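You operate a simulated robot arm through the tools that you are given. There is no shell and no other tool. Be economical: measure what you need, move in short steps, check, and stop when the job is done.

You run a simulated two-armed robot. Do the job below in one go: nothing can be reset, and whatever is moved stays where it is left.

TASK
Take the seed tube from the top of the store bench and put it on the top deck of the trolley. Count the white tubs on the top of the store bench, then put as many of the weights from the top of the store bench on the free end of the steel table. Put the dibber on the low shelf of the store bench. Pick up the yellow tag marked "B-47" from the top of the wooden bench with one hand, pass it to the other hand and put it on the bench top between scales a and b. Fetch the bottle from the top deck of the trolley and stand it on top of the carton there. Put the black bucket in the inside of the soak basin. Any order will do. Set down upright: bottle.

The check looks at the end state, three seconds after you hand in, the way a careful person would. Anything else that was tipped, shoved, dropped, spilled or broken makes it a failure.

THE ROBOT
Two 7-joint arms with two-finger grippers on one trunk, on a base that drives. Base frame: it is fixed to the floor where the robot stands at the start and does not move with it; the origin is under the middle of the robot, x ahead of it, y to its left, z up; the surface under the hand at the start is at about z = 0.78. Readings come in m, rad, newtons and seconds.
The left shoulder is at the start at [0.078, 0.151, 0.988], the right one opposite. With the tool pointing down near the work surface each hand reaches from about 0.32 to 0.8 m from the robot's upright axis, wherever it stands, measured 20 degrees to its own side. Places, roughly: bench top between scales a and b (32x15 cm) [-1.42, 1.46, 0.52]; black bucket (18x18x18 cm) [0.4, 2.6, 0.2]; bottle [0.25, 2, 0.75]; carton [0.5, 2, 0.75]; dibber (9x5x12 cm) [-1, -1.2, 0.8]; free end of the steel table [-1.3, 0.8, 0.8]; inside of the soak basin [-1.9, 0.8, 0.8]; low shelf of the store bench [0.7, 0, 0.2]; seed tube [0.75, 0, 0.75]; top deck of the trolley [0.5, 2.1, 0.7]; weight [0.5, 0.25, 0.75]; white tub [0.5, 0, 0.75]; yellow tag [-3.75, -0.75, 0.75]. Payload 2.54 kg a hand.
The TCP of each hand is the grasp point between the finger pads, 0.03 m short of the fingertips. In the tool frame z runs along the fingers and y along their closing line. Largest opening 0.116 m; the body of the gripper starts 0.095 m behind the TCP.
Orientation is told as [roll, pitch, yaw] about the base's x, y, z axes, in that order, counted from this pose: with the fingers straight down and closing along the base's y, the tool's x points along the base's -x, its y along +y and its z along -z.

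THE INTERFACE
- The arms move only by the tool servo_tool. It takes "left_motion", "right_motion" or both (then of equal length, played together; a hand with none holds still); each is a list of rows, each an object (a shift or turn left out is 0, a gripper value left out holds the last) with "grip": the opening, from 0 (shut) to 1 (fully open); "translation": the shift along the base's x, y, z in units of 200 mm (1.0 is 200 mm), a list of three; "angular": the turn, a rotation vector about the base's x, y, z in units of 45 degrees (1.0 is 45 degrees), a list of three. In form: [{"grip": grip, "translation": [dx, dy, dz], "angular": [wx, wy, wz]}, ...]. A call has 1 to 8 rows; each row is the pose to reach, as a shift and turn from the pose commanded when the call began. A call with a number of a shift or a turn outside -1 to 1 is refused whole. Rows are played at 5 a second. More than 0.05 m and 0.15 rad between two rows, or a gripper value outside its range, and nothing of the call is played. Where a pose cannot be reached the arm comes as near as it can. A force on the tool above 40 N (or 10 N above the force at the start of the call, whichever is more), or a blocked arm, ends the call early, and 0.2 s more pass. The fingers move at their own pace (about 0.072 m/s each) and stop on an object; they squeeze with about 22 N. The grip force told is the motor's: it shows also when the fingers shut on nothing. Time passes only in rows, and 0.2 s behind the last, so rows that repeat a pose let the fingers close. The reply holds the time, the measured pose of the TCP, the force on the tool along the base axes, the opening and the grip force, in the units named above and with some noise, with the torque about the TCP (base axes, N m) and any sound that the robot's microphone picked up.
- Cameras (640 x 400 px; columns grow to the right, rows downward): "scene" is now at [0.1587, 0.0227, 1.1201]; the picture's right is [0.24, -0.97, 0.00], its down [-0.43, -0.11, -0.90] and it looks along [0.87, 0.22, -0.44] (base axes); focal length 214 px, centre (320, 200). "left" rides on the left gripper at [0.069, 0.015, -0.122] in its tool frame; the picture's right is [-0.21, 0.98, 0.00], its down [-0.83, -0.18, -0.53] and it looks along [-0.52, -0.11, 0.85] (tool axes); focal length 251 px, centre (320, 200). "right" rides on the right gripper at [0.069, -0.015, -0.122] in its tool frame; the picture's right is [0.22, 0.98, 0.00], its down [-0.83, 0.18, -0.53] and it looks along [-0.52, 0.11, 0.85] (tool axes); focal length 251 px, centre (320, 200). There is no depth. A picture from a camera that has moved, and an enlarged one, comes with that camera's place and axes in the base frame and with its lens.
- grab_frame(camera): a new picture of that camera. No time passes.
- raise_lower(by): slides the trunk up (or, below 0, down) by that many m; the arms and the scene camera ride with it, the base frame stays. It gives what a move gives, with no picture.
- roll_base(legs): drives the robot by 1 to 6 legs, each [ahead, left, turn to the left] in m, m and rad, along the robot's own axes; the way and the turn of a leg run together, so that a leg with both is an arc; at most 1.5 m and 3.142 rad a leg. The arms and the cameras ride along, it lands a little off, and it stops where it bumps. It gives what a move gives.
- turn_head(pan, tilt): turns the head with the scene camera to pan (to the left, within 1.396 rad either way) and tilt (down, from -0.506 to 1.204), counted from straight ahead of the robot. It gives what a move gives.
- inspect(camera, box): a new picture of the part [left, top, right, bottom] of that camera's present view, enlarged. No time passes.
- job_done(): hands the job in; it is judged then, once.

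Go step by step. Nothing tells you exact positions but the pictures and the camera data: compare them with the known pose of the tool, close in by small moves and look again before you grip or let go. The budget is 217 turns and 228 pictures, counting those below and the enlarged ones. Unless the task says otherwise, let go and move clear before handing in.

The tools are called after ">>>" by a JSON object that holds its "fn" and its "kwargs". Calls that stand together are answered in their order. servo_tool: Moves the arms, as the interface text tells. Its arguments: {"type":"object","properties":{"left_motion":{"type":"array","items":{"type":"object","properties":{"grip":{"type":"number"},"translation":{"type":"array","items":{"type":"number"}},"angular":{"type":"array","items":{"type":"number"}}}}},"right_motion":{"type":"array","items":{"type":"object","properties":{"grip":{"type":"number"},"translation":{"type":"array","items":{"type":"number"}},"angular":{"type":"array","items":{"type":"number"}}}}}},"required":[]} The other tools are called the same way: raise_lower (by) slides the trunk up or down; roll_base (legs) drives the base; turn_head (pan, tilt) turns the head that bears the scene camera; grab_frame (camera) takes a picture; inspect (camera, box) takes an enlarged picture of a part of a camera's view; job_done () hands the job in.

At the start:

```text
clock: 0.0
left_ee_pos: [0.4052, 0.3522, 1.029]
left_ee_rot: [0.0, -0.002, 0.0]
left_force: [0.3, 0.1, -0.7]
left_wrist_torque: [0.0, 0.0, 0.02]
left_opening: 0.116
left_finger_force: 0.0
right_ee_pos: [0.3316, -0.0318, 1.0307]
right_ee_rot: [0.0, 0.001, 0.001]
right_force: [-0.4, -0.2, -0.8]
right_wrist_torque: [0.03, 0.0, 0.02]
right_opening: 0.1159
right_finger_force: 0.0
trunk travel left (down, up): [-0.225, 0.064]
robot x, y, heading: [-0.0017, 0.0013, 0.001]
head pan, tilt: [0.243, 0.461]
```

scene: 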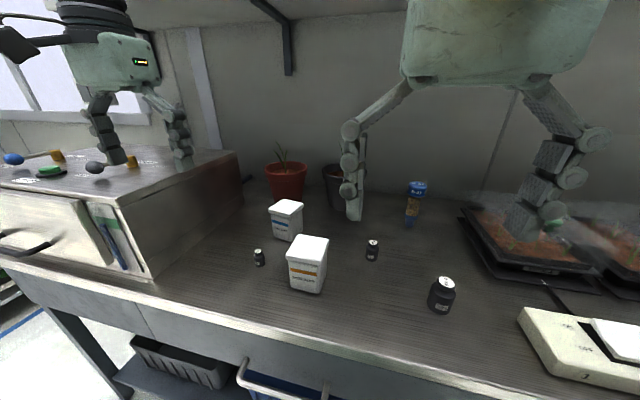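
right: 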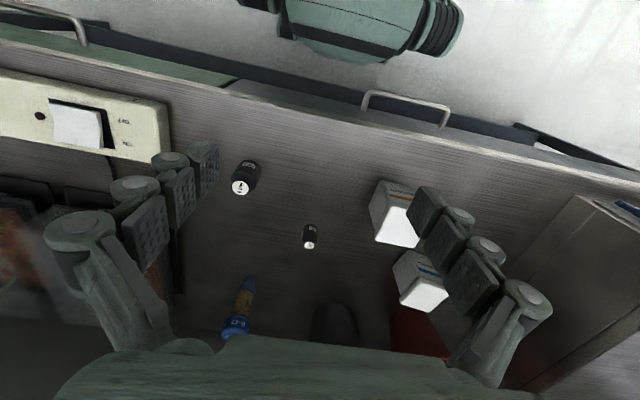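
left: 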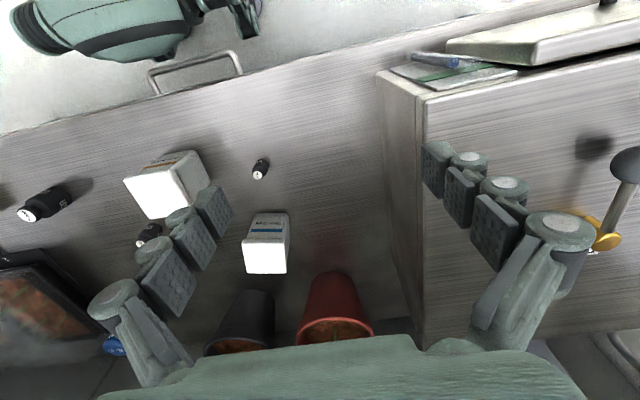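

The bench shows two white tubs, three dark weights and the seed tube with a blue cap. I look around for more tubs and things before starting.

>>> {"fn": "inspect", "kwargs": {"camera": "scene", "box": [230, 130, 480, 330]}}

>>> {"fn": "turn_head", "kwargs": {"pan": -0.7, "tilt": 0.5}}

>>> {"fn": "grab_frame", "kwargs": {"camera": "scene"}}

>>> {"fn": "turn_head", "kwargs": {"pan": 1.2, "tilt": 0.5}}

>>> {"fn": "grab_frame", "kwargs": {"camera": "scene"}}

```text
2.00 times, centred on (355, 230) of scene
camera zoom: at [0.1587, 0.0227, 1.1201], right [0.24, -0.97, 0.0], down [-0.43, -0.11, -0.9], along [0.87, 0.22, -0.44], focal length 429 px, centre (250, 140)
```

zoom: 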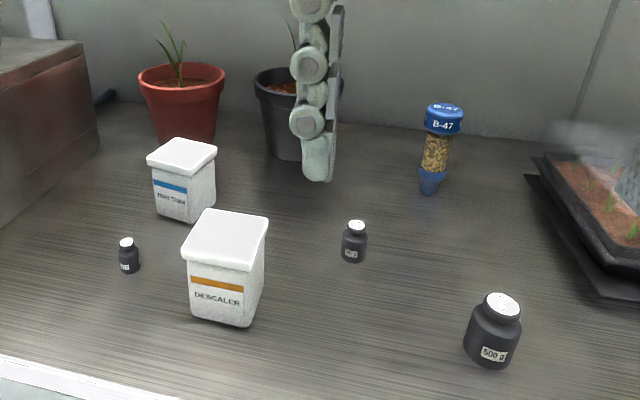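

```text
clock: 1.2
left_ee_pos: [0.4042, 0.3513, 1.0295]
left_ee_rot: [0.0, -0.004, 0.0]
left_force: [-0.9, 0.0, 1.1]
left_wrist_torque: [-0.03, 0.03, 0.02]
left_opening: 0.1159
left_finger_force: 0.0
right_ee_pos: [0.3317, -0.0326, 1.0293]
right_ee_rot: [0.0, -0.001, -0.001]
right_force: [-0.8, 0.2, -0.6]
right_wrist_torque: [0.01, -0.01, 0.01]
right_opening: 0.116
right_finger_force: 0.1
trunk travel left (down, up): [-0.225, 0.064]
robot x, y, heading: [0.0019, 0.0024, 0.002]
head pan, tilt: [-0.7, 0.499]
```

```text
223 pictures are left
camera scene: at [0.1393, -0.0579, 1.1166], right [-0.64, -0.77, 0.0], down [-0.37, 0.31, -0.88], along [0.67, -0.57, -0.48], focal length 214 px, centre (320, 200)
```

scene: 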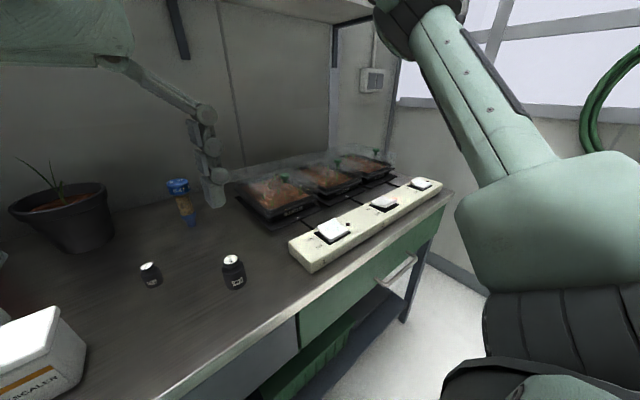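

```text
clock: 3.1
left_ee_pos: [0.4038, 0.3518, 1.0292]
left_ee_rot: [0.001, -0.002, 0.001]
left_force: [-0.8, 0.0, 0.3]
left_wrist_torque: [0.02, 0.04, -0.01]
left_opening: 0.116
left_finger_force: 0.0
right_ee_pos: [0.3312, -0.0309, 1.0293]
right_ee_rot: [-0.002, 0.0, 0.0]
right_force: [0.3, -0.1, -1.0]
right_wrist_torque: [-0.03, 0.07, -0.02]
right_opening: 0.116
right_finger_force: 0.1
trunk travel left (down, up): [-0.225, 0.064]
robot x, y, heading: [-0.0004, 0.0004, -0.0]
head pan, tilt: [1.201, 0.499]
```

```text
222 pictures are left
camera scene: at [0.1027, 0.0854, 1.1166], right [0.93, -0.36, 0.0], down [-0.17, -0.45, -0.88], along [0.32, 0.82, -0.48], focal length 214 px, centre (320, 200)
```

scene: 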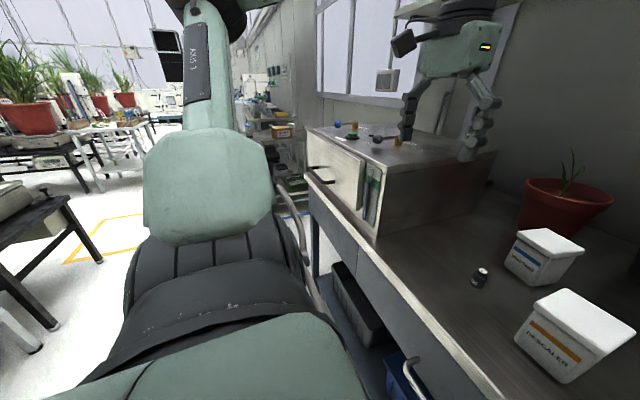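

I count two white tubs (only pots stand behind them), so two weights have to go. I hover the left hand over the left weight (~0.477, 0.243) and the right over the middle one (~0.556, 0.0).

>>> {"fn": "servo_tool", "kwargs": {"left_motion": [{"translation": [0.09, -0.14, 0], "grip": 0.6}, {"translation": [0.18, -0.28, 0]}, {"translation": [0.27, -0.41, 0]}, {"translation": [0.36, -0.545, -0.12]}, {"translation": [0.36, -0.545, -0.35]}, {"translation": [0.36, -0.545, -0.55]}, {"translation": [0.36, -0.545, -0.65]}], "right_motion": [{"translation": [0.2, 0.02, 0], "grip": 0.6}, {"translation": [0.4, 0.04, 0]}, {"translation": [0.6, 0.06, 0]}, {"translation": [0.8, 0.08, 0]}, {"translation": [1.0, 0.12, 0]}, {"translation": [1.0, 0.15, -0.2]}, {"translation": [1.0, 0.15, -0.4]}]}}

>>> {"fn": "grab_frame", "kwargs": {"camera": "left"}}

>>> {"fn": "grab_frame", "kwargs": {"camera": "right"}}

```text
clock: 4.7
left_ee_pos: [0.4778, 0.2415, 0.8994]
left_ee_rot: [-0.002, -0.002, -0.001]
left_force: [1.1, 0.4, 0.2]
left_wrist_torque: [0.01, 0.03, 0.01]
left_opening: 0.0696
left_finger_force: 0.1
right_ee_pos: [0.5319, -0.0004, 0.9526]
right_ee_rot: [0.0, 0.0, 0.0]
right_force: [0.5, -0.5, 0.4]
right_wrist_torque: [-0.01, 0.0, -0.04]
right_opening: 0.0695
right_finger_force: 0.1
trunk travel left (down, up): [-0.225, 0.064]
robot x, y, heading: [-0.0023, -0.0049, 0.003]
head pan, tilt: [1.201, 0.499]
```

```text
221 pictures are left
camera left: at [0.4087, 0.2569, 1.0218], right [0.21, 0.98, 0.0], down [0.83, -0.18, 0.54], along [0.52, -0.12, -0.84], focal length 251 px, centre (320, 200)
```

left: 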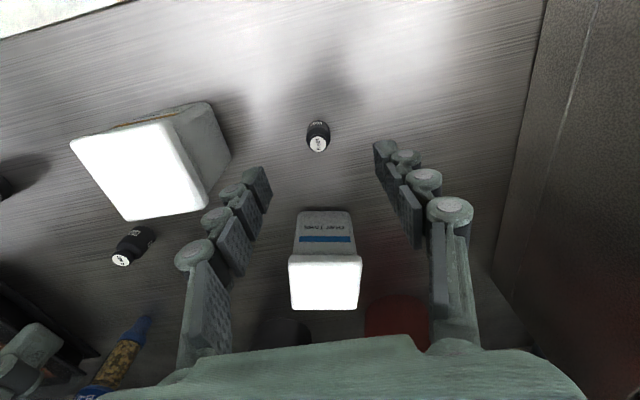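

```text
220 pictures are left
camera right: at [0.4621, -0.0146, 1.0748], right [-0.21, 0.98, 0.0], down [0.83, 0.18, 0.53], along [0.52, 0.12, -0.85], focal length 251 px, centre (320, 200)
```

right: 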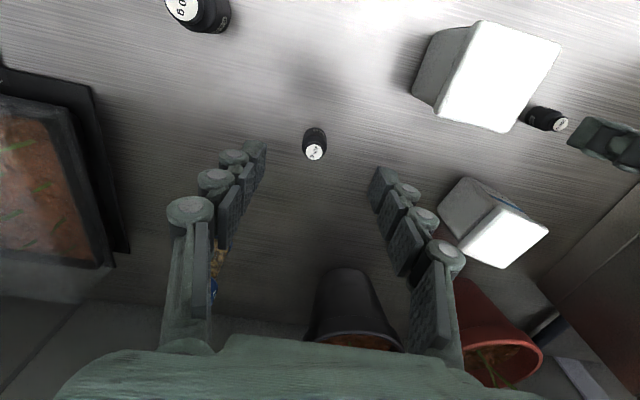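

Both weights sit where expected. I lower both hands and close.

>>> {"fn": "servo_tool", "kwargs": {"left_motion": [{"translation": [0, 0, -0.2]}, {"translation": [0, -0.005, -0.32]}, {"translation": [0, -0.005, -0.415]}, {"translation": [0, -0.005, -0.415], "grip": 0.0}, {"translation": [0, -0.005, -0.415]}, {"translation": [0, -0.005, -0.415]}], "right_motion": [{"translation": [0.05, 0, -0.22]}, {"translation": [0.105, 0, -0.44]}, {"translation": [0.105, 0, -0.6]}, {"translation": [0.105, 0, -0.685]}, {"translation": [0.105, 0, -0.685], "grip": 0.0}, {"translation": [0.105, 0, -0.685]}]}}

>>> {"fn": "servo_tool", "kwargs": {"left_motion": [{"grip": 0.0}, {}], "right_motion": [{"grip": 0.0}, {}]}}

>>> {"fn": "grab_frame", "kwargs": {"camera": "left"}}

>>> {"fn": "grab_frame", "kwargs": {"camera": "right"}}

```text
clock: 6.1
left_ee_pos: [0.476, 0.2401, 0.8149]
left_ee_rot: [0.001, 0.002, 0.0]
left_force: [0.6, 0.2, -0.4]
left_wrist_torque: [-0.01, -0.01, -0.02]
left_opening: 0.0211
left_finger_force: 22.1
right_ee_pos: [0.5526, -0.001, 0.8139]
right_ee_rot: [0.0, 0.0, 0.0]
right_force: [0.8, 1.2, 0.6]
right_wrist_torque: [0.03, -0.02, 0.04]
right_opening: 0.0274
right_finger_force: 21.7
trunk travel left (down, up): [-0.225, 0.064]
robot x, y, heading: [-0.0002, -0.002, 0.006]
head pan, tilt: [1.201, 0.499]
```

```text
clock: 6.7
left_ee_pos: [0.4753, 0.2408, 0.8145]
left_ee_rot: [0.001, -0.003, -0.001]
left_force: [0.6, 0.4, 0.4]
left_wrist_torque: [0.02, 0.0, 0.02]
left_opening: 0.0208
left_finger_force: 22.0
right_ee_pos: [0.5526, -0.0006, 0.8141]
right_ee_rot: [-0.001, 0.001, 0.0]
right_force: [0.7, 0.7, 0.5]
right_wrist_torque: [0.04, -0.02, -0.03]
right_opening: 0.0271
right_finger_force: 22.1
trunk travel left (down, up): [-0.225, 0.064]
robot x, y, heading: [-0.0018, 0.0014, -0.002]
head pan, tilt: [1.201, 0.499]
```

```text
219 pictures are left
camera left: at [0.4084, 0.2553, 0.9374], right [0.21, 0.98, 0.0], down [0.83, -0.18, 0.53], along [0.52, -0.11, -0.84], focal length 251 px, centre (320, 200)
```

left: 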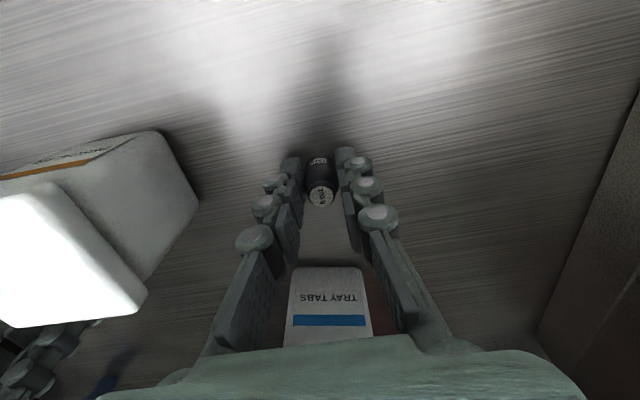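

```text
218 pictures are left
camera right: at [0.4829, -0.0158, 0.9361], right [-0.22, 0.98, 0.0], down [0.83, 0.18, 0.53], along [0.52, 0.11, -0.85], focal length 251 px, centre (320, 200)
```

right: 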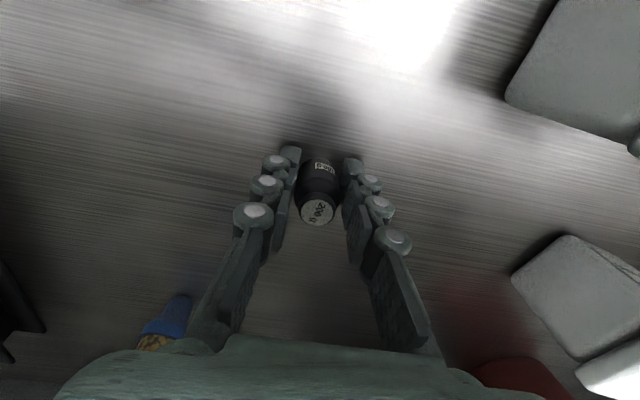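

Both are gripped. I lift and draw back.

>>> {"fn": "servo_tool", "kwargs": {"left_motion": [{"translation": [0, 0, 0.24]}, {"translation": [0, 0, 0.48]}, {"translation": [0, 0, 0.72]}, {"translation": [0, 0, 0.96]}, {"translation": [-0.2, 0.1, 0.97]}, {"translation": [-0.4, 0.2, 0.97]}], "right_motion": [{"translation": [0, 0, 0.24]}, {"translation": [0, 0, 0.48]}, {"translation": [0, 0, 0.72]}, {"translation": [0, 0, 0.96]}, {"translation": [-0.2, -0.1, 0.97]}, {"translation": [-0.4, -0.2, 0.97]}]}}

>>> {"fn": "servo_tool", "kwargs": {"left_motion": [{"translation": [-0.1, 0.1, 0]}, {"translation": [-0.2, 0.2, 0]}], "right_motion": [{"translation": [-0.2, -0.1, 0]}, {"translation": [-0.4, -0.2, 0]}]}}

>>> {"fn": "turn_head", "kwargs": {"pan": 1.39, "tilt": 0.3}}

>>> {"fn": "grab_frame", "kwargs": {"camera": "scene"}}

>>> {"fn": "turn_head", "kwargs": {"pan": -1.39, "tilt": 0.4}}

>>> {"fn": "grab_frame", "kwargs": {"camera": "scene"}}

```text
clock: 8.1
left_ee_pos: [0.395, 0.2819, 1.0105]
left_ee_rot: [0.0, 0.0, 0.001]
left_force: [-0.3, 0.6, -0.6]
left_wrist_torque: [0.02, 0.0, 0.03]
left_opening: 0.0205
left_finger_force: 22.3
right_ee_pos: [0.4684, -0.0456, 1.0082]
right_ee_rot: [-0.001, -0.001, 0.0]
right_force: [-0.9, -0.4, -1.0]
right_wrist_torque: [0.02, -0.03, -0.03]
right_opening: 0.0271
right_finger_force: 22.0
trunk travel left (down, up): [-0.225, 0.064]
robot x, y, heading: [0.0029, -0.0022, 0.002]
head pan, tilt: [1.201, 0.499]
```

```text
clock: 8.7
left_ee_pos: [0.3552, 0.3193, 1.01]
left_ee_rot: [0.0, -0.003, 0.001]
left_force: [-0.2, 0.2, -0.9]
left_wrist_torque: [0.02, 0.01, 0.04]
left_opening: 0.0208
left_finger_force: 22.5
right_ee_pos: [0.3909, -0.0865, 1.0102]
right_ee_rot: [0.001, 0.001, 0.001]
right_force: [0.3, 0.7, -2.4]
right_wrist_torque: [0.04, 0.04, 0.01]
right_opening: 0.0272
right_finger_force: 22.0
trunk travel left (down, up): [-0.225, 0.064]
robot x, y, heading: [-0.0011, -0.002, -0.001]
head pan, tilt: [1.201, 0.499]
```

```text
clock: 9.4
left_ee_pos: [0.3557, 0.3206, 1.0087]
left_ee_rot: [0.0, -0.001, 0.0]
left_force: [0.1, 0.0, -1.3]
left_wrist_torque: [-0.01, 0.0, -0.03]
left_opening: 0.0208
left_finger_force: 22.0
right_ee_pos: [0.3921, -0.086, 1.0101]
right_ee_rot: [0.001, -0.001, 0.001]
right_force: [-0.3, 0.4, -1.9]
right_wrist_torque: [-0.02, 0.01, -0.01]
right_opening: 0.0272
right_finger_force: 22.2
trunk travel left (down, up): [-0.225, 0.064]
robot x, y, heading: [-0.0, 0.0005, 0.001]
head pan, tilt: [1.389, 0.3]
```

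```text
217 pictures are left
camera scene: at [0.0868, 0.0925, 1.1349], right [0.98, -0.18, 0.0], down [-0.05, -0.29, -0.96], along [0.17, 0.94, -0.3], focal length 214 px, centre (320, 200)
```

scene: 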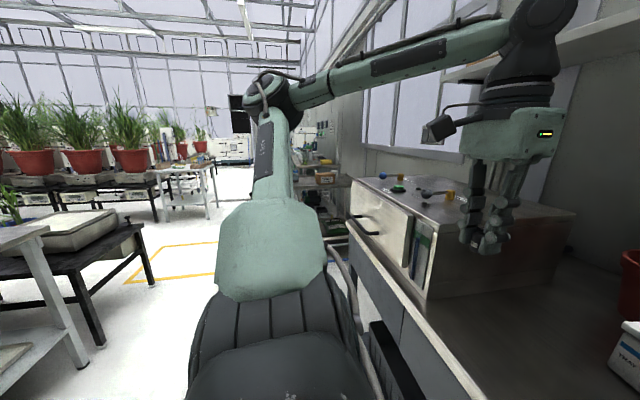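

```text
clock: 11.9
left_ee_pos: [0.3564, 0.3191, 1.0079]
left_ee_rot: [0.0, 0.0, -0.001]
left_force: [-0.5, -0.1, -1.6]
left_wrist_torque: [0.02, 0.0, -0.02]
left_opening: 0.021
left_finger_force: 22.0
right_ee_pos: [0.3924, -0.0859, 1.0104]
right_ee_rot: [-0.002, -0.001, 0.0]
right_force: [-0.4, -0.2, -2.1]
right_wrist_torque: [0.0, 0.0, -0.03]
right_opening: 0.0267
right_finger_force: 21.9
trunk travel left (down, up): [-0.225, 0.064]
robot x, y, heading: [-0.0022, -0.0016, 0.003]
head pan, tilt: [-1.389, 0.4]
```

```text
216 pictures are left
camera scene: at [0.0866, -0.0905, 1.1257], right [-0.98, -0.18, 0.0], down [-0.07, 0.38, -0.92], along [0.17, -0.91, -0.39], focal length 214 px, centre (320, 200)
```

scene: 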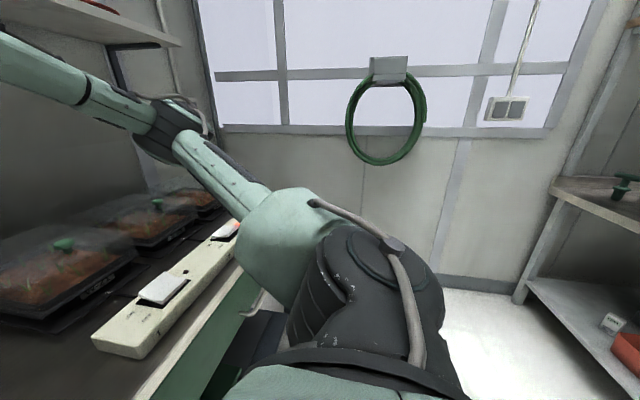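

The aisle behind is to be seen. I back off and turn left a quarter, then look.

>>> {"fn": "roll_base", "kwargs": {"legs": [[-0.3, 0, 0], [0, 0, 1.57]]}}

>>> {"fn": "turn_head", "kwargs": {"pan": 0.9, "tilt": 0.4}}

>>> {"fn": "grab_frame", "kwargs": {"camera": "scene"}}

>>> {"fn": "turn_head", "kwargs": {"pan": -0.1, "tilt": 0.4}}

>>> {"fn": "grab_frame", "kwargs": {"camera": "scene"}}

```text
clock: 17.9
left_ee_pos: [-0.6312, 0.346, 1.0088]
left_ee_rot: [-0.001, 0.0, 1.596]
left_force: [-0.1, 0.4, -1.9]
left_wrist_torque: [-0.01, 0.04, 0.01]
left_opening: 0.0211
left_finger_force: 22.1
right_ee_pos: [-0.2279, 0.3913, 1.0107]
right_ee_rot: [-0.002, 0.001, 1.598]
right_force: [0.3, 0.0, -1.9]
right_wrist_torque: [0.0, 0.0, -0.04]
right_opening: 0.0273
right_finger_force: 21.8
trunk travel left (down, up): [-0.225, 0.064]
robot x, y, heading: [-0.3023, 0.0003, 1.596]
head pan, tilt: [-1.389, 0.4]
```

```text
clock: 20.1
left_ee_pos: [-0.6307, 0.3461, 1.0082]
left_ee_rot: [-0.001, 0.0, 1.596]
left_force: [-0.7, -0.7, -1.2]
left_wrist_torque: [0.0, 0.04, -0.01]
left_opening: 0.0209
left_finger_force: 22.3
right_ee_pos: [-0.2268, 0.3937, 1.0095]
right_ee_rot: [0.0, -0.001, 1.596]
right_force: [-0.4, 0.0, -2.1]
right_wrist_torque: [-0.04, 0.0, 0.0]
right_opening: 0.0272
right_finger_force: 21.6
trunk travel left (down, up): [-0.225, 0.064]
robot x, y, heading: [-0.3029, 0.0017, 1.598]
head pan, tilt: [0.901, 0.4]
```

```text
215 pictures are left
camera scene: at [-0.3769, 0.1235, 1.1257], right [0.6, 0.8, 0.0], down [0.31, -0.23, -0.92], along [-0.74, 0.55, -0.39], focal length 214 px, centre (320, 200)
```

scene: 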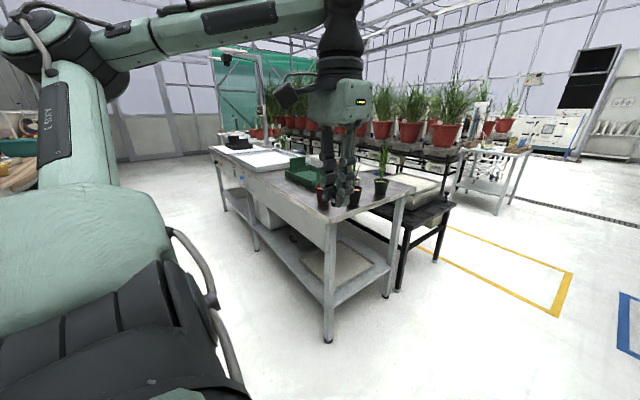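

```text
clock: 21.3
left_ee_pos: [-0.6323, 0.3467, 1.0089]
left_ee_rot: [0.0, 0.0, 1.598]
left_force: [-0.9, -1.0, -1.6]
left_wrist_torque: [-0.04, 0.01, 0.01]
left_opening: 0.0209
left_finger_force: 22.5
right_ee_pos: [-0.226, 0.3919, 1.0096]
right_ee_rot: [0.001, 0.001, 1.597]
right_force: [0.4, 0.1, -1.9]
right_wrist_torque: [-0.02, -0.01, -0.03]
right_opening: 0.0273
right_finger_force: 22.0
trunk travel left (down, up): [-0.225, 0.064]
robot x, y, heading: [-0.3004, -0.0001, 1.592]
head pan, tilt: [-0.099, 0.4]
```

```text
214 pictures are left
camera scene: at [-0.2962, 0.1603, 1.1257], right [1.0, -0.07, 0.0], down [-0.03, -0.39, -0.92], along [0.07, 0.92, -0.39], focal length 214 px, centre (320, 200)
```

scene: 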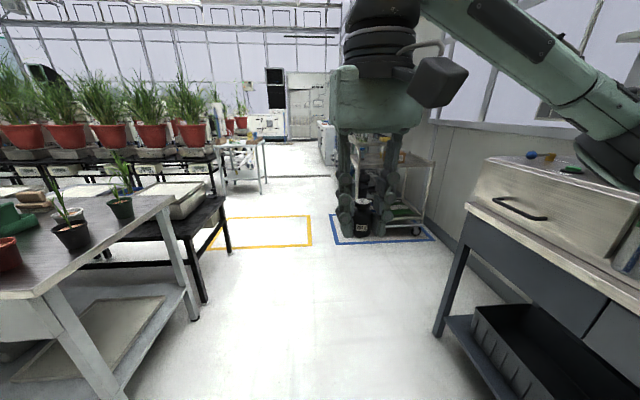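

The steel table's near end spans about x −0.85 and beyond, y 0.49–1.0, with seedling pots and a green tray on it. I sidle left to stand in front of it.

>>> {"fn": "roll_base", "kwargs": {"legs": [[-0.05, 0.8, 0]]}}

>>> {"fn": "turn_head", "kwargs": {"pan": 0.0, "tilt": 0.55}}

>>> {"fn": "grab_frame", "kwargs": {"camera": "scene"}}

>>> {"fn": "grab_frame", "kwargs": {"camera": "left"}}

>>> {"fn": "grab_frame", "kwargs": {"camera": "right"}}

```text
clock: 29.2
left_ee_pos: [-1.4051, 0.2781, 1.0082]
left_ee_rot: [-0.001, 0.0, 1.593]
left_force: [0.5, -0.1, -0.2]
left_wrist_torque: [-0.01, -0.03, 0.0]
left_opening: 0.021
left_finger_force: 22.6
right_ee_pos: [-1.0001, 0.3225, 1.0097]
right_ee_rot: [0.0, 0.0, 1.594]
right_force: [0.1, 0.2, -2.5]
right_wrist_torque: [-0.02, 0.03, 0.02]
right_opening: 0.0274
right_finger_force: 22.1
trunk travel left (down, up): [-0.225, 0.064]
robot x, y, heading: [-1.0779, -0.0734, 1.595]
head pan, tilt: [-0.099, 0.4]
```

```text
clock: 29.9
left_ee_pos: [-1.4044, 0.2781, 1.0082]
left_ee_rot: [0.002, -0.001, 1.593]
left_force: [0.1, 0.4, -1.2]
left_wrist_torque: [0.01, 0.0, -0.03]
left_opening: 0.021
left_finger_force: 22.0
right_ee_pos: [-0.9993, 0.3231, 1.0091]
right_ee_rot: [0.0, 0.0, 1.593]
right_force: [-0.5, 0.1, -1.5]
right_wrist_torque: [-0.01, 0.01, -0.02]
right_opening: 0.0271
right_finger_force: 21.3
trunk travel left (down, up): [-0.225, 0.064]
robot x, y, heading: [-1.0755, -0.0715, 1.591]
head pan, tilt: [0.0, 0.55]
```

```text
213 pictures are left
camera scene: at [-1.0783, 0.0884, 1.112], right [1.0, 0.02, 0.0], down [0.01, -0.52, -0.85], along [-0.02, 0.85, -0.52], focal length 214 px, centre (320, 200)
```

scene: 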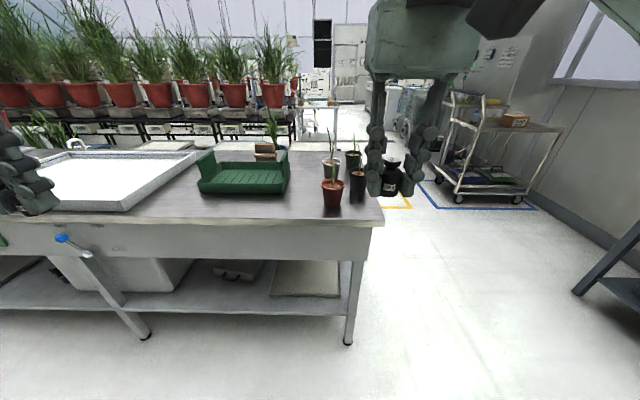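

```text
212 pictures are left
camera left: at [-1.4173, 0.2083, 1.131], right [-0.98, 0.19, 0.0], down [0.16, 0.83, 0.53], along [0.1, 0.52, -0.85], focal length 251 px, centre (320, 200)
```

left: 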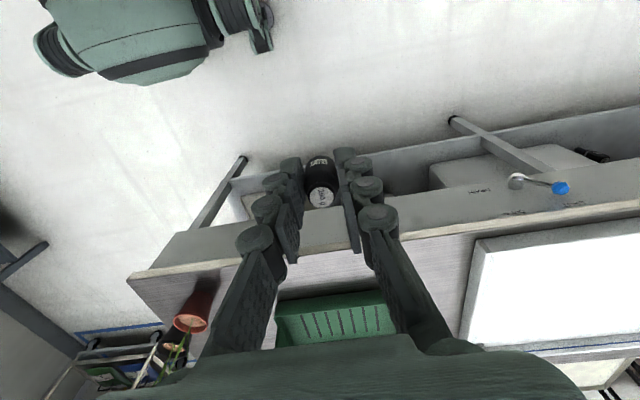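

```text
211 pictures are left
camera right: at [-0.9831, 0.2554, 1.1325], right [-0.97, -0.24, 0.0], down [-0.2, 0.82, 0.53], along [-0.13, 0.52, -0.85], focal length 251 px, centre (320, 200)
```

right: 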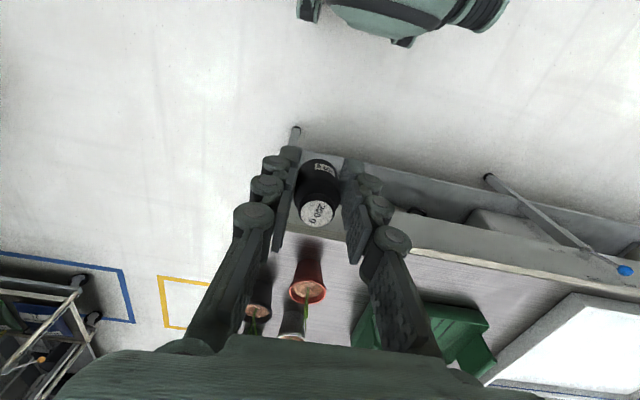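

The free end lies right of the white basin, with a green tray and three seedling pots on it. I zoom in to find clear spots in front of the tray.

>>> {"fn": "inspect", "kwargs": {"camera": "scene", "box": [120, 120, 400, 260]}}

```text
2.29 times, centred on (260, 190) of scene
camera zoom: at [-1.0783, 0.0884, 1.112], right [1.0, 0.02, 0.0], down [0.01, -0.52, -0.85], along [-0.02, 0.85, -0.52], focal length 490 px, centre (457, 223)
```

zoom: 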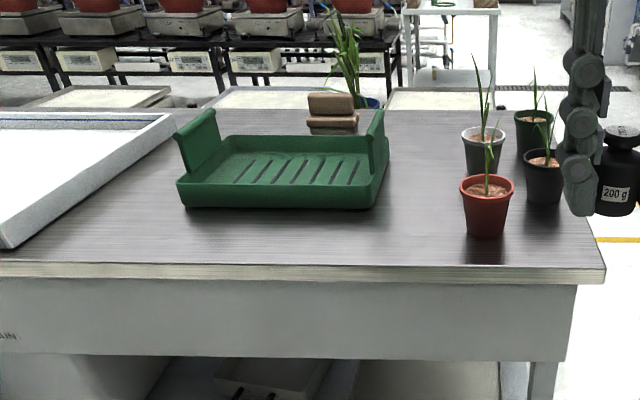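

Front edge is at y≈0.51, the tray front at y≈0.64 and the red pot at x≈−1.06. I aim for (−1.39, 0.575) with the left hand and (−1.18, 0.58) with the right.

>>> {"fn": "servo_tool", "kwargs": {"left_motion": [{"translation": [0, 0, 0]}, {"translation": [0, 0, 0]}, {"translation": [0, 0, 0]}, {"translation": [0, 0, 0]}, {"translation": [0.0, 0.24, 0]}, {"translation": [0.02, 0.48, 0]}, {"translation": [0.05, 0.72, 0]}, {"translation": [0.07, 0.96, 0]}], "right_motion": [{"translation": [-0.23, 0, 0]}, {"translation": [-0.46, 0, 0]}, {"translation": [-0.69, 0, 0]}, {"translation": [-0.9, 0, 0]}, {"translation": [-0.9, 0.24, 0]}, {"translation": [-0.9, 0.48, 0]}, {"translation": [-0.9, 0.72, 0]}, {"translation": [-0.9, 0.94, 0]}]}}

>>> {"fn": "servo_tool", "kwargs": {"left_motion": [{"translation": [0, 0.24, 0]}, {"translation": [0, 0.52, 0]}, {"translation": [0, 0.52, -0.24]}, {"translation": [0, 0.52, -0.48]}, {"translation": [0, 0.52, -0.6]}], "right_motion": [{"translation": [0, 0.2, 0]}, {"translation": [0, 0.34, 0]}, {"translation": [0, 0.34, -0.24]}, {"translation": [0, 0.34, -0.48]}, {"translation": [0, 0.34, -0.6]}]}}

>>> {"fn": "grab_frame", "kwargs": {"camera": "scene"}}

>>> {"fn": "grab_frame", "kwargs": {"camera": "left"}}

>>> {"fn": "grab_frame", "kwargs": {"camera": "right"}}

```text
clock: 31.7
left_ee_pos: [-1.3887, 0.4703, 1.0085]
left_ee_rot: [-0.002, 0.0, 1.594]
left_force: [0.2, 0.8, -0.6]
left_wrist_torque: [-0.01, -0.01, 0.0]
left_opening: 0.0209
left_finger_force: 21.5
right_ee_pos: [-1.1776, 0.5115, 1.0071]
right_ee_rot: [-0.001, 0.002, 1.595]
right_force: [0.2, -0.1, -2.5]
right_wrist_torque: [-0.05, 0.05, -0.01]
right_opening: 0.0269
right_finger_force: 21.7
trunk travel left (down, up): [-0.225, 0.064]
robot x, y, heading: [-1.0794, -0.0666, 1.597]
head pan, tilt: [0.0, 0.55]
```

```text
refused: row 2 steps farther than a row can; nothing moved
```

```text
209 pictures are left
camera scene: at [-1.0785, 0.0894, 1.1116], right [1.0, 0.02, 0.0], down [0.01, -0.52, -0.85], along [-0.02, 0.85, -0.52], focal length 214 px, centre (320, 200)
```

scene: 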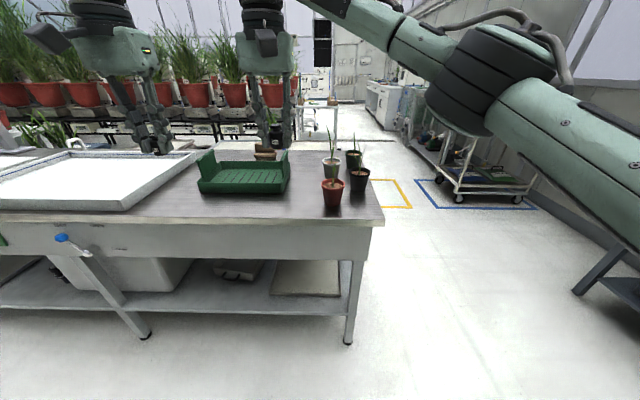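

```text
208 pictures are left
camera left: at [-1.4025, 0.4003, 1.1302], right [-0.98, 0.19, 0.0], down [0.16, 0.83, 0.53], along [0.1, 0.52, -0.85], focal length 251 px, centre (320, 200)
```

left: 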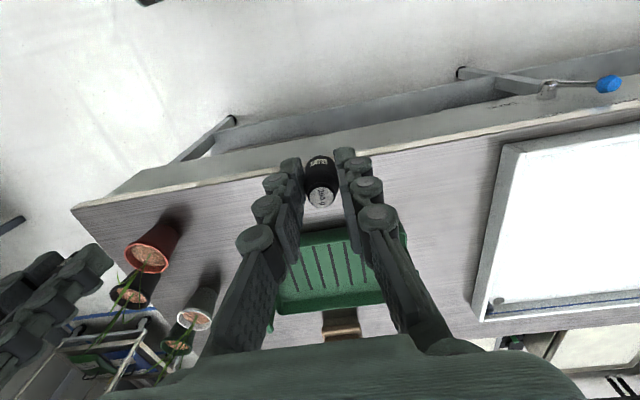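

```text
207 pictures are left
camera right: at [-1.1607, 0.4445, 1.1298], right [-0.97, -0.24, 0.0], down [-0.2, 0.82, 0.53], along [-0.13, 0.52, -0.85], focal length 251 px, centre (320, 200)
```

right: 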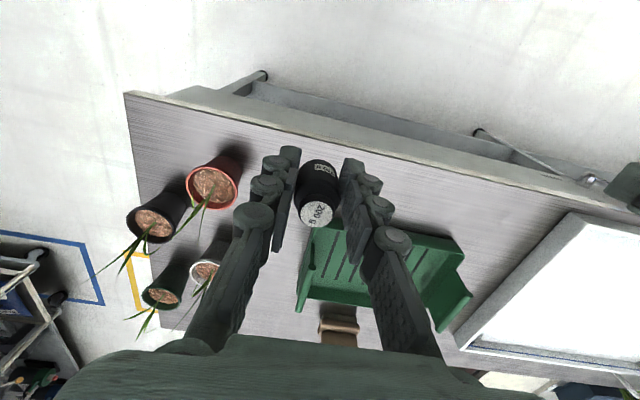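

The two views agree best with the table at z≈0.775 and its edge at y≈0.545, so I aim for y≈0.61 and lower.

>>> {"fn": "servo_tool", "kwargs": {"left_motion": [{"translation": [0, 0.24, 0]}, {"translation": [0, 0.48, 0]}, {"translation": [0, 0.7, 0]}, {"translation": [0, 0.7, -0.24]}, {"translation": [0, 0.7, -0.48]}, {"translation": [0, 0.7, -0.65]}, {"translation": [0, 0.7, -0.78]}], "right_motion": [{"translation": [0, 0.2, 0]}, {"translation": [0, 0.4, 0]}, {"translation": [0, 0.49, 0]}, {"translation": [0, 0.49, -0.24]}, {"translation": [0, 0.49, -0.48]}, {"translation": [0, 0.49, -0.65]}, {"translation": [0, 0.49, -0.78]}]}}

>>> {"fn": "grab_frame", "kwargs": {"camera": "scene"}}

>>> {"fn": "grab_frame", "kwargs": {"camera": "left"}}

>>> {"fn": "grab_frame", "kwargs": {"camera": "right"}}

```text
clock: 33.3
left_ee_pos: [-1.3906, 0.6104, 0.851]
left_ee_rot: [0.0, -0.001, 1.596]
left_force: [-0.1, 0.6, -0.6]
left_wrist_torque: [-0.02, -0.01, -0.01]
left_opening: 0.021
left_finger_force: 22.1
left hand out of reach, approached as far as the arm can: row 3, 4, 5
right_ee_pos: [-1.1764, 0.6095, 0.8519]
right_ee_rot: [0.0, 0.0, 1.594]
right_force: [0.3, -0.1, -1.5]
right_wrist_torque: [0.02, 0.02, -0.04]
right_opening: 0.0271
right_finger_force: 22.2
right hand out of reach, approached as far as the arm can: row 2, 3, 4
trunk travel left (down, up): [-0.225, 0.064]
robot x, y, heading: [-1.0755, -0.0686, 1.595]
head pan, tilt: [0.0, 0.55]
```

```text
206 pictures are left
camera scene: at [-1.0784, 0.0887, 1.1119], right [1.0, 0.02, 0.0], down [0.01, -0.52, -0.85], along [-0.02, 0.85, -0.52], focal length 214 px, centre (320, 200)
```

scene: 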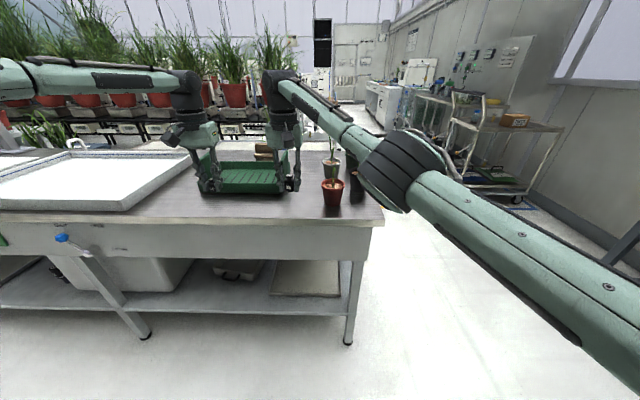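

```text
205 pictures are left
camera left: at [-1.404, 0.5396, 0.9735], right [-0.98, 0.19, 0.0], down [0.16, 0.83, 0.54], along [0.1, 0.53, -0.84], focal length 251 px, centre (320, 200)
```

left: 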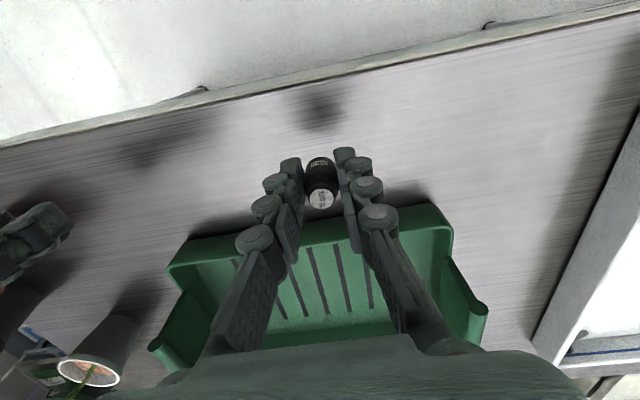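

```text
204 pictures are left
camera right: at [-1.1603, 0.5417, 0.9753], right [-0.97, -0.24, 0.0], down [-0.2, 0.82, 0.53], along [-0.13, 0.52, -0.85], focal length 251 px, centre (320, 200)
```

right: 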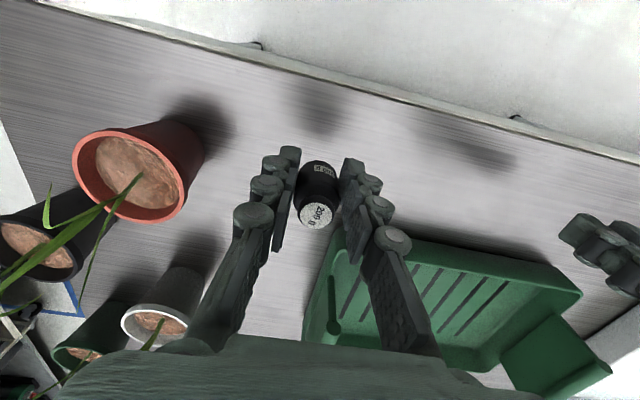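

Both spots below the weights are clear. I lower gently to contact.

>>> {"fn": "servo_tool", "kwargs": {"left_motion": [{"translation": [0, 0, -0.1]}, {"translation": [0, 0, -0.14]}, {"translation": [0, 0, -0.155]}, {"translation": [0, 0, -0.17]}, {"translation": [0, 0, -0.18]}], "right_motion": [{"translation": [0, 0, -0.1]}, {"translation": [0, 0, -0.14]}, {"translation": [0, 0, -0.155]}, {"translation": [0, 0, -0.17]}, {"translation": [0, 0, -0.18]}]}}

```text
clock: 34.5
left_ee_pos: [-1.3908, 0.6057, 0.8179]
left_ee_rot: [-0.002, -0.004, 1.594]
left_force: [0.1, -0.7, -0.8]
left_wrist_torque: [-0.03, -0.02, -0.01]
left_opening: 0.0209
left_finger_force: 22.0
left hand out of reach, approached as far as the arm can: row 5
right_ee_pos: [-1.1785, 0.6074, 0.8183]
right_ee_rot: [0.0, -0.001, 1.593]
right_force: [0.6, -0.5, -2.4]
right_wrist_torque: [0.01, -0.01, -0.02]
right_opening: 0.0273
right_finger_force: 22.5
trunk travel left (down, up): [-0.225, 0.064]
robot x, y, heading: [-1.0766, -0.0687, 1.59]
head pan, tilt: [0.0, 0.55]
```

No contact yet and the arm is at its limit, so I pull 10 mm nearer and keep lowering.

>>> {"fn": "servo_tool", "kwargs": {"left_motion": [{"translation": [0, -0.05, 0]}, {"translation": [0, -0.05, -0.02]}, {"translation": [0, -0.05, -0.035]}, {"translation": [0, -0.05, -0.05]}], "right_motion": [{"translation": [0, -0.05, 0]}, {"translation": [0, -0.05, -0.02]}, {"translation": [0, -0.05, -0.035]}, {"translation": [0, -0.05, -0.05]}]}}

>>> {"fn": "grab_frame", "kwargs": {"camera": "left"}}

>>> {"fn": "grab_frame", "kwargs": {"camera": "right"}}

```text
clock: 35.5
left_ee_pos: [-1.3909, 0.5967, 0.8072]
left_ee_rot: [0.0, 0.002, 1.596]
left_force: [0.2, 0.8, -2.0]
left_wrist_torque: [0.0, 0.0, -0.02]
left_opening: 0.021
left_finger_force: 22.0
right_ee_pos: [-1.1787, 0.5988, 0.8071]
right_ee_rot: [0.0, 0.0, 1.596]
right_force: [-0.5, 0.3, -1.3]
right_wrist_torque: [-0.02, -0.01, 0.0]
right_opening: 0.0272
right_finger_force: 22.1
trunk travel left (down, up): [-0.225, 0.064]
robot x, y, heading: [-1.0731, -0.0722, 1.592]
head pan, tilt: [0.0, 0.55]
```

```text
203 pictures are left
camera left: at [-1.4039, 0.5261, 0.929], right [-0.98, 0.19, 0.0], down [0.16, 0.83, 0.53], along [0.1, 0.52, -0.85], focal length 251 px, centre (320, 200)
```

left: 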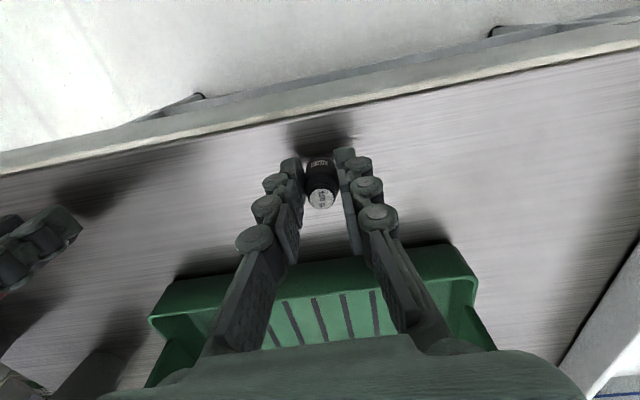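

```text
202 pictures are left
camera right: at [-1.1638, 0.532, 0.9301], right [-0.97, -0.24, 0.0], down [-0.2, 0.82, 0.53], along [-0.13, 0.52, -0.85], focal length 251 px, centre (320, 200)
```

right: 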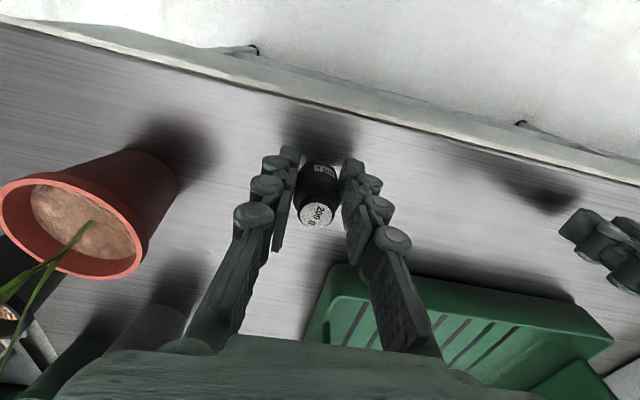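

The table turns out lower (z≈0.76), with its edge at y≈0.56, so I drive 5 cm ahead to set the weights well inside.

>>> {"fn": "roll_base", "kwargs": {"legs": [[0.05, 0, 0]]}}

>>> {"fn": "servo_tool", "kwargs": {"left_motion": [{"translation": [0, 0, -0.03]}, {"translation": [0, 0, -0.05]}, {"translation": [0, 0, -0.065]}, {"translation": [0, 0, -0.08]}], "right_motion": [{"translation": [0, 0, -0.03]}, {"translation": [0, 0, -0.05]}, {"translation": [0, 0, -0.065]}, {"translation": [0, 0, -0.08]}]}}

>>> {"fn": "grab_frame", "kwargs": {"camera": "left"}}

>>> {"fn": "grab_frame", "kwargs": {"camera": "right"}}

```text
clock: 36.4
left_ee_pos: [-1.3913, 0.6459, 0.8077]
left_ee_rot: [0.0, 0.0, 1.595]
left_force: [-0.8, 0.2, -1.2]
left_wrist_torque: [-0.03, -0.02, -0.04]
left_opening: 0.021
left_finger_force: 21.8
right_ee_pos: [-1.1813, 0.6496, 0.8064]
right_ee_rot: [0.0, 0.002, 1.595]
right_force: [0.2, -0.1, -2.0]
right_wrist_torque: [-0.04, 0.06, -0.01]
right_opening: 0.0271
right_finger_force: 22.1
trunk travel left (down, up): [-0.225, 0.064]
robot x, y, heading: [-1.0783, -0.0209, 1.591]
head pan, tilt: [0.0, 0.55]
```

```text
clock: 37.4
left_ee_pos: [-1.3902, 0.6451, 0.7943]
left_ee_rot: [0.0, -0.006, 1.594]
left_force: [-2.8, 0.0, 13.2]
left_wrist_torque: [-0.08, 0.09, -0.02]
left_opening: 0.0208
left_finger_force: 22.4
right_ee_pos: [-1.18, 0.6485, 0.7927]
right_ee_rot: [-0.001, 0.0, 1.594]
right_force: [0.2, -0.7, -1.2]
right_wrist_torque: [-0.02, -0.01, 0.0]
right_opening: 0.027
right_finger_force: 21.9
trunk travel left (down, up): [-0.225, 0.064]
robot x, y, heading: [-1.0783, -0.0239, 1.595]
head pan, tilt: [0.0, 0.55]
```

```text
201 pictures are left
camera left: at [-1.4039, 0.5752, 0.9161], right [-0.98, 0.19, 0.0], down [0.16, 0.83, 0.54], along [0.1, 0.53, -0.84], focal length 251 px, centre (320, 200)
```

left: 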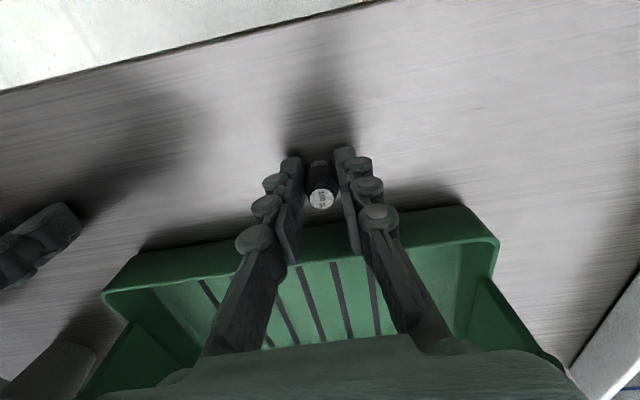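

```text
200 pictures are left
camera right: at [-1.164, 0.5808, 0.9154], right [-0.97, -0.24, 0.0], down [-0.2, 0.82, 0.53], along [-0.13, 0.52, -0.84], focal length 251 px, centre (320, 200)
```

right: 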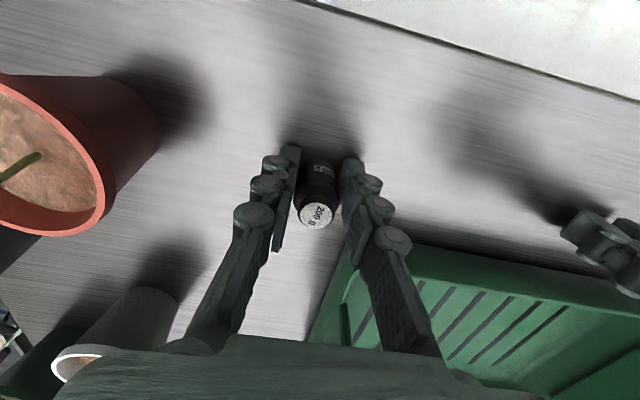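

The left weight is down. I lower the right a little more until it touches.

>>> {"fn": "servo_tool", "kwargs": {"right_motion": [{"translation": [0, 0, -0.012]}, {"translation": [0, 0, -0.022]}, {"translation": [0, 0, -0.03]}], "left_motion": [{"translation": [0, 0, 0.005]}, {"translation": [0, 0, 0.005], "grip": 0.45}, {"translation": [0, 0, 0.005]}]}}

```text
clock: 38.2
left_ee_pos: [-1.3894, 0.6439, 0.7945]
left_ee_rot: [0.0, -0.005, 1.591]
left_force: [0.8, -0.8, 0.5]
left_wrist_torque: [-0.02, 0.01, 0.01]
left_opening: 0.0523
left_finger_force: 0.0
right_ee_pos: [-1.1794, 0.6489, 0.7895]
right_ee_rot: [0.002, -0.007, 1.593]
right_force: [-0.7, -0.4, 23.5]
right_wrist_torque: [0.16, -0.03, 0.0]
right_opening: 0.0274
right_finger_force: 22.2
trunk travel left (down, up): [-0.225, 0.064]
robot x, y, heading: [-1.076, -0.0193, 1.591]
head pan, tilt: [0.0, 0.55]
```

>>> {"fn": "servo_tool", "kwargs": {"right_motion": [{"translation": [0, 0, 0.012]}, {"translation": [0, 0, 0.012], "grip": 0.5}, {"translation": [0, 0, 0.012]}, {"translation": [0, 0, 0.15]}, {"translation": [0, 0, 0.38]}, {"translation": [0, 0, 0.61]}, {"translation": [0, 0, 0.84]}, {"translation": [0, 0, 1.0]}], "left_motion": [{}, {}, {}, {"translation": [0, 0, 0.15]}, {"translation": [0, 0, 0.38]}, {"translation": [0, 0, 0.61]}, {"translation": [0, 0, 0.84]}, {"translation": [0, 0, 1.0]}]}}

>>> {"fn": "grab_frame", "kwargs": {"camera": "scene"}}

```text
clock: 40.0
left_ee_pos: [-1.3898, 0.6358, 0.9886]
left_ee_rot: [0.0, -0.001, 1.592]
left_force: [-0.6, -1.0, -0.6]
left_wrist_torque: [0.0, -0.06, 0.01]
left_opening: 0.0523
left_finger_force: 0.1
left hand out of reach, approached as far as the arm can: row 8
right_ee_pos: [-1.1698, 0.6396, 0.9761]
right_ee_rot: [-0.001, -0.002, 1.593]
right_force: [0.0, 0.6, 0.4]
right_wrist_torque: [0.03, -0.02, 0.01]
right_opening: 0.058
right_finger_force: 0.0
right hand out of reach, approached as far as the arm can: row 7, 8
trunk travel left (down, up): [-0.225, 0.064]
robot x, y, heading: [-1.078, -0.0216, 1.591]
head pan, tilt: [0.0, 0.55]
```

```text
199 pictures are left
camera scene: at [-1.0791, 0.1371, 1.1121], right [1.0, 0.02, 0.0], down [0.01, -0.52, -0.85], along [-0.02, 0.85, -0.52], focal length 214 px, centre (320, 200)
```

scene: 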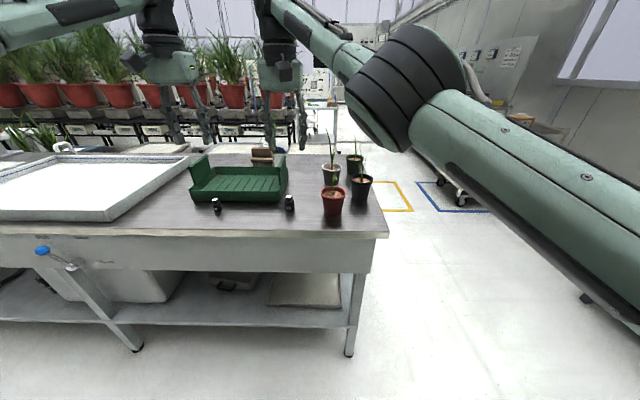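

Both weights stand on the free end. I pull the hands in, back off and turn round towards the dibber.

>>> {"fn": "servo_tool", "kwargs": {"right_motion": [{"translation": [0, -0.24, 0.05]}, {"translation": [0, -0.48, 0.05]}, {"translation": [0, -0.72, 0.05]}, {"translation": [0, -0.96, 0.05]}], "left_motion": [{"translation": [0, -0.24, 0]}, {"translation": [0, -0.48, 0]}, {"translation": [0, -0.72, 0]}, {"translation": [0, -0.96, 0]}]}}

>>> {"fn": "roll_base", "kwargs": {"legs": [[-0.25, 0, 0], [0, 0, -3.1]]}}

>>> {"fn": "grab_frame", "kwargs": {"camera": "scene"}}

```text
clock: 41.0
left_ee_pos: [-1.3898, 0.4456, 0.9889]
left_ee_rot: [-0.002, -0.001, 1.593]
left_force: [-0.4, 0.0, 0.2]
left_wrist_torque: [0.01, 0.01, -0.02]
left_opening: 0.0522
left_finger_force: 0.0
right_ee_pos: [-1.1693, 0.6395, 0.9759]
right_ee_rot: [0.001, 0.001, 1.593]
right_force: [0.4, -0.7, 0.0]
right_wrist_torque: [0.0, 0.01, -0.03]
right_opening: 0.0582
right_finger_force: 0.1
right hand out of reach, approached as far as the arm can: row 1, 2, 3, 4
trunk travel left (down, up): [-0.225, 0.064]
robot x, y, heading: [-1.0784, -0.0208, 1.588]
head pan, tilt: [0.0, 0.55]
```

```text
clock: 43.0
left_ee_pos: [-1.384, 0.2061, 0.9882]
left_ee_rot: [0.001, -0.001, 1.595]
left_force: [-0.8, -0.5, 0.6]
left_wrist_torque: [0.02, 0.01, 0.02]
left_opening: 0.0524
left_finger_force: 0.1
right_ee_pos: [-1.1668, 0.3994, 0.9744]
right_ee_rot: [0.0, 0.001, 1.595]
right_force: [-0.3, 0.6, 0.4]
right_wrist_torque: [0.01, 0.03, -0.05]
right_opening: 0.0581
right_finger_force: 0.0
trunk travel left (down, up): [-0.225, 0.064]
robot x, y, heading: [-1.0708, -0.262, 1.595]
head pan, tilt: [0.0, 0.55]
stopped in leg 2: the robot was blocked; the commanded pose is now the measured one
```

```text
198 pictures are left
camera scene: at [-1.0745, -0.1031, 1.112], right [1.0, 0.02, 0.0], down [0.01, -0.52, -0.85], along [-0.02, 0.85, -0.52], focal length 214 px, centre (320, 200)
```

scene: 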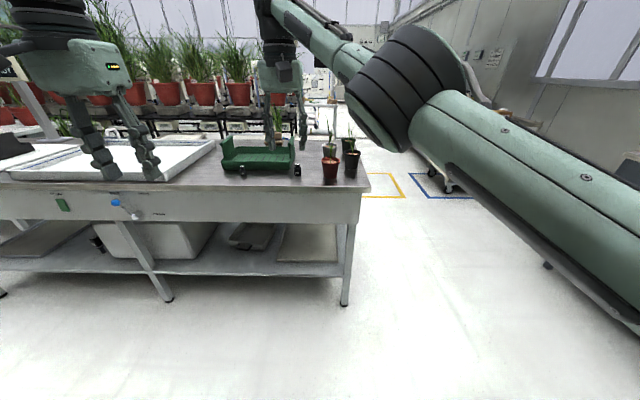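

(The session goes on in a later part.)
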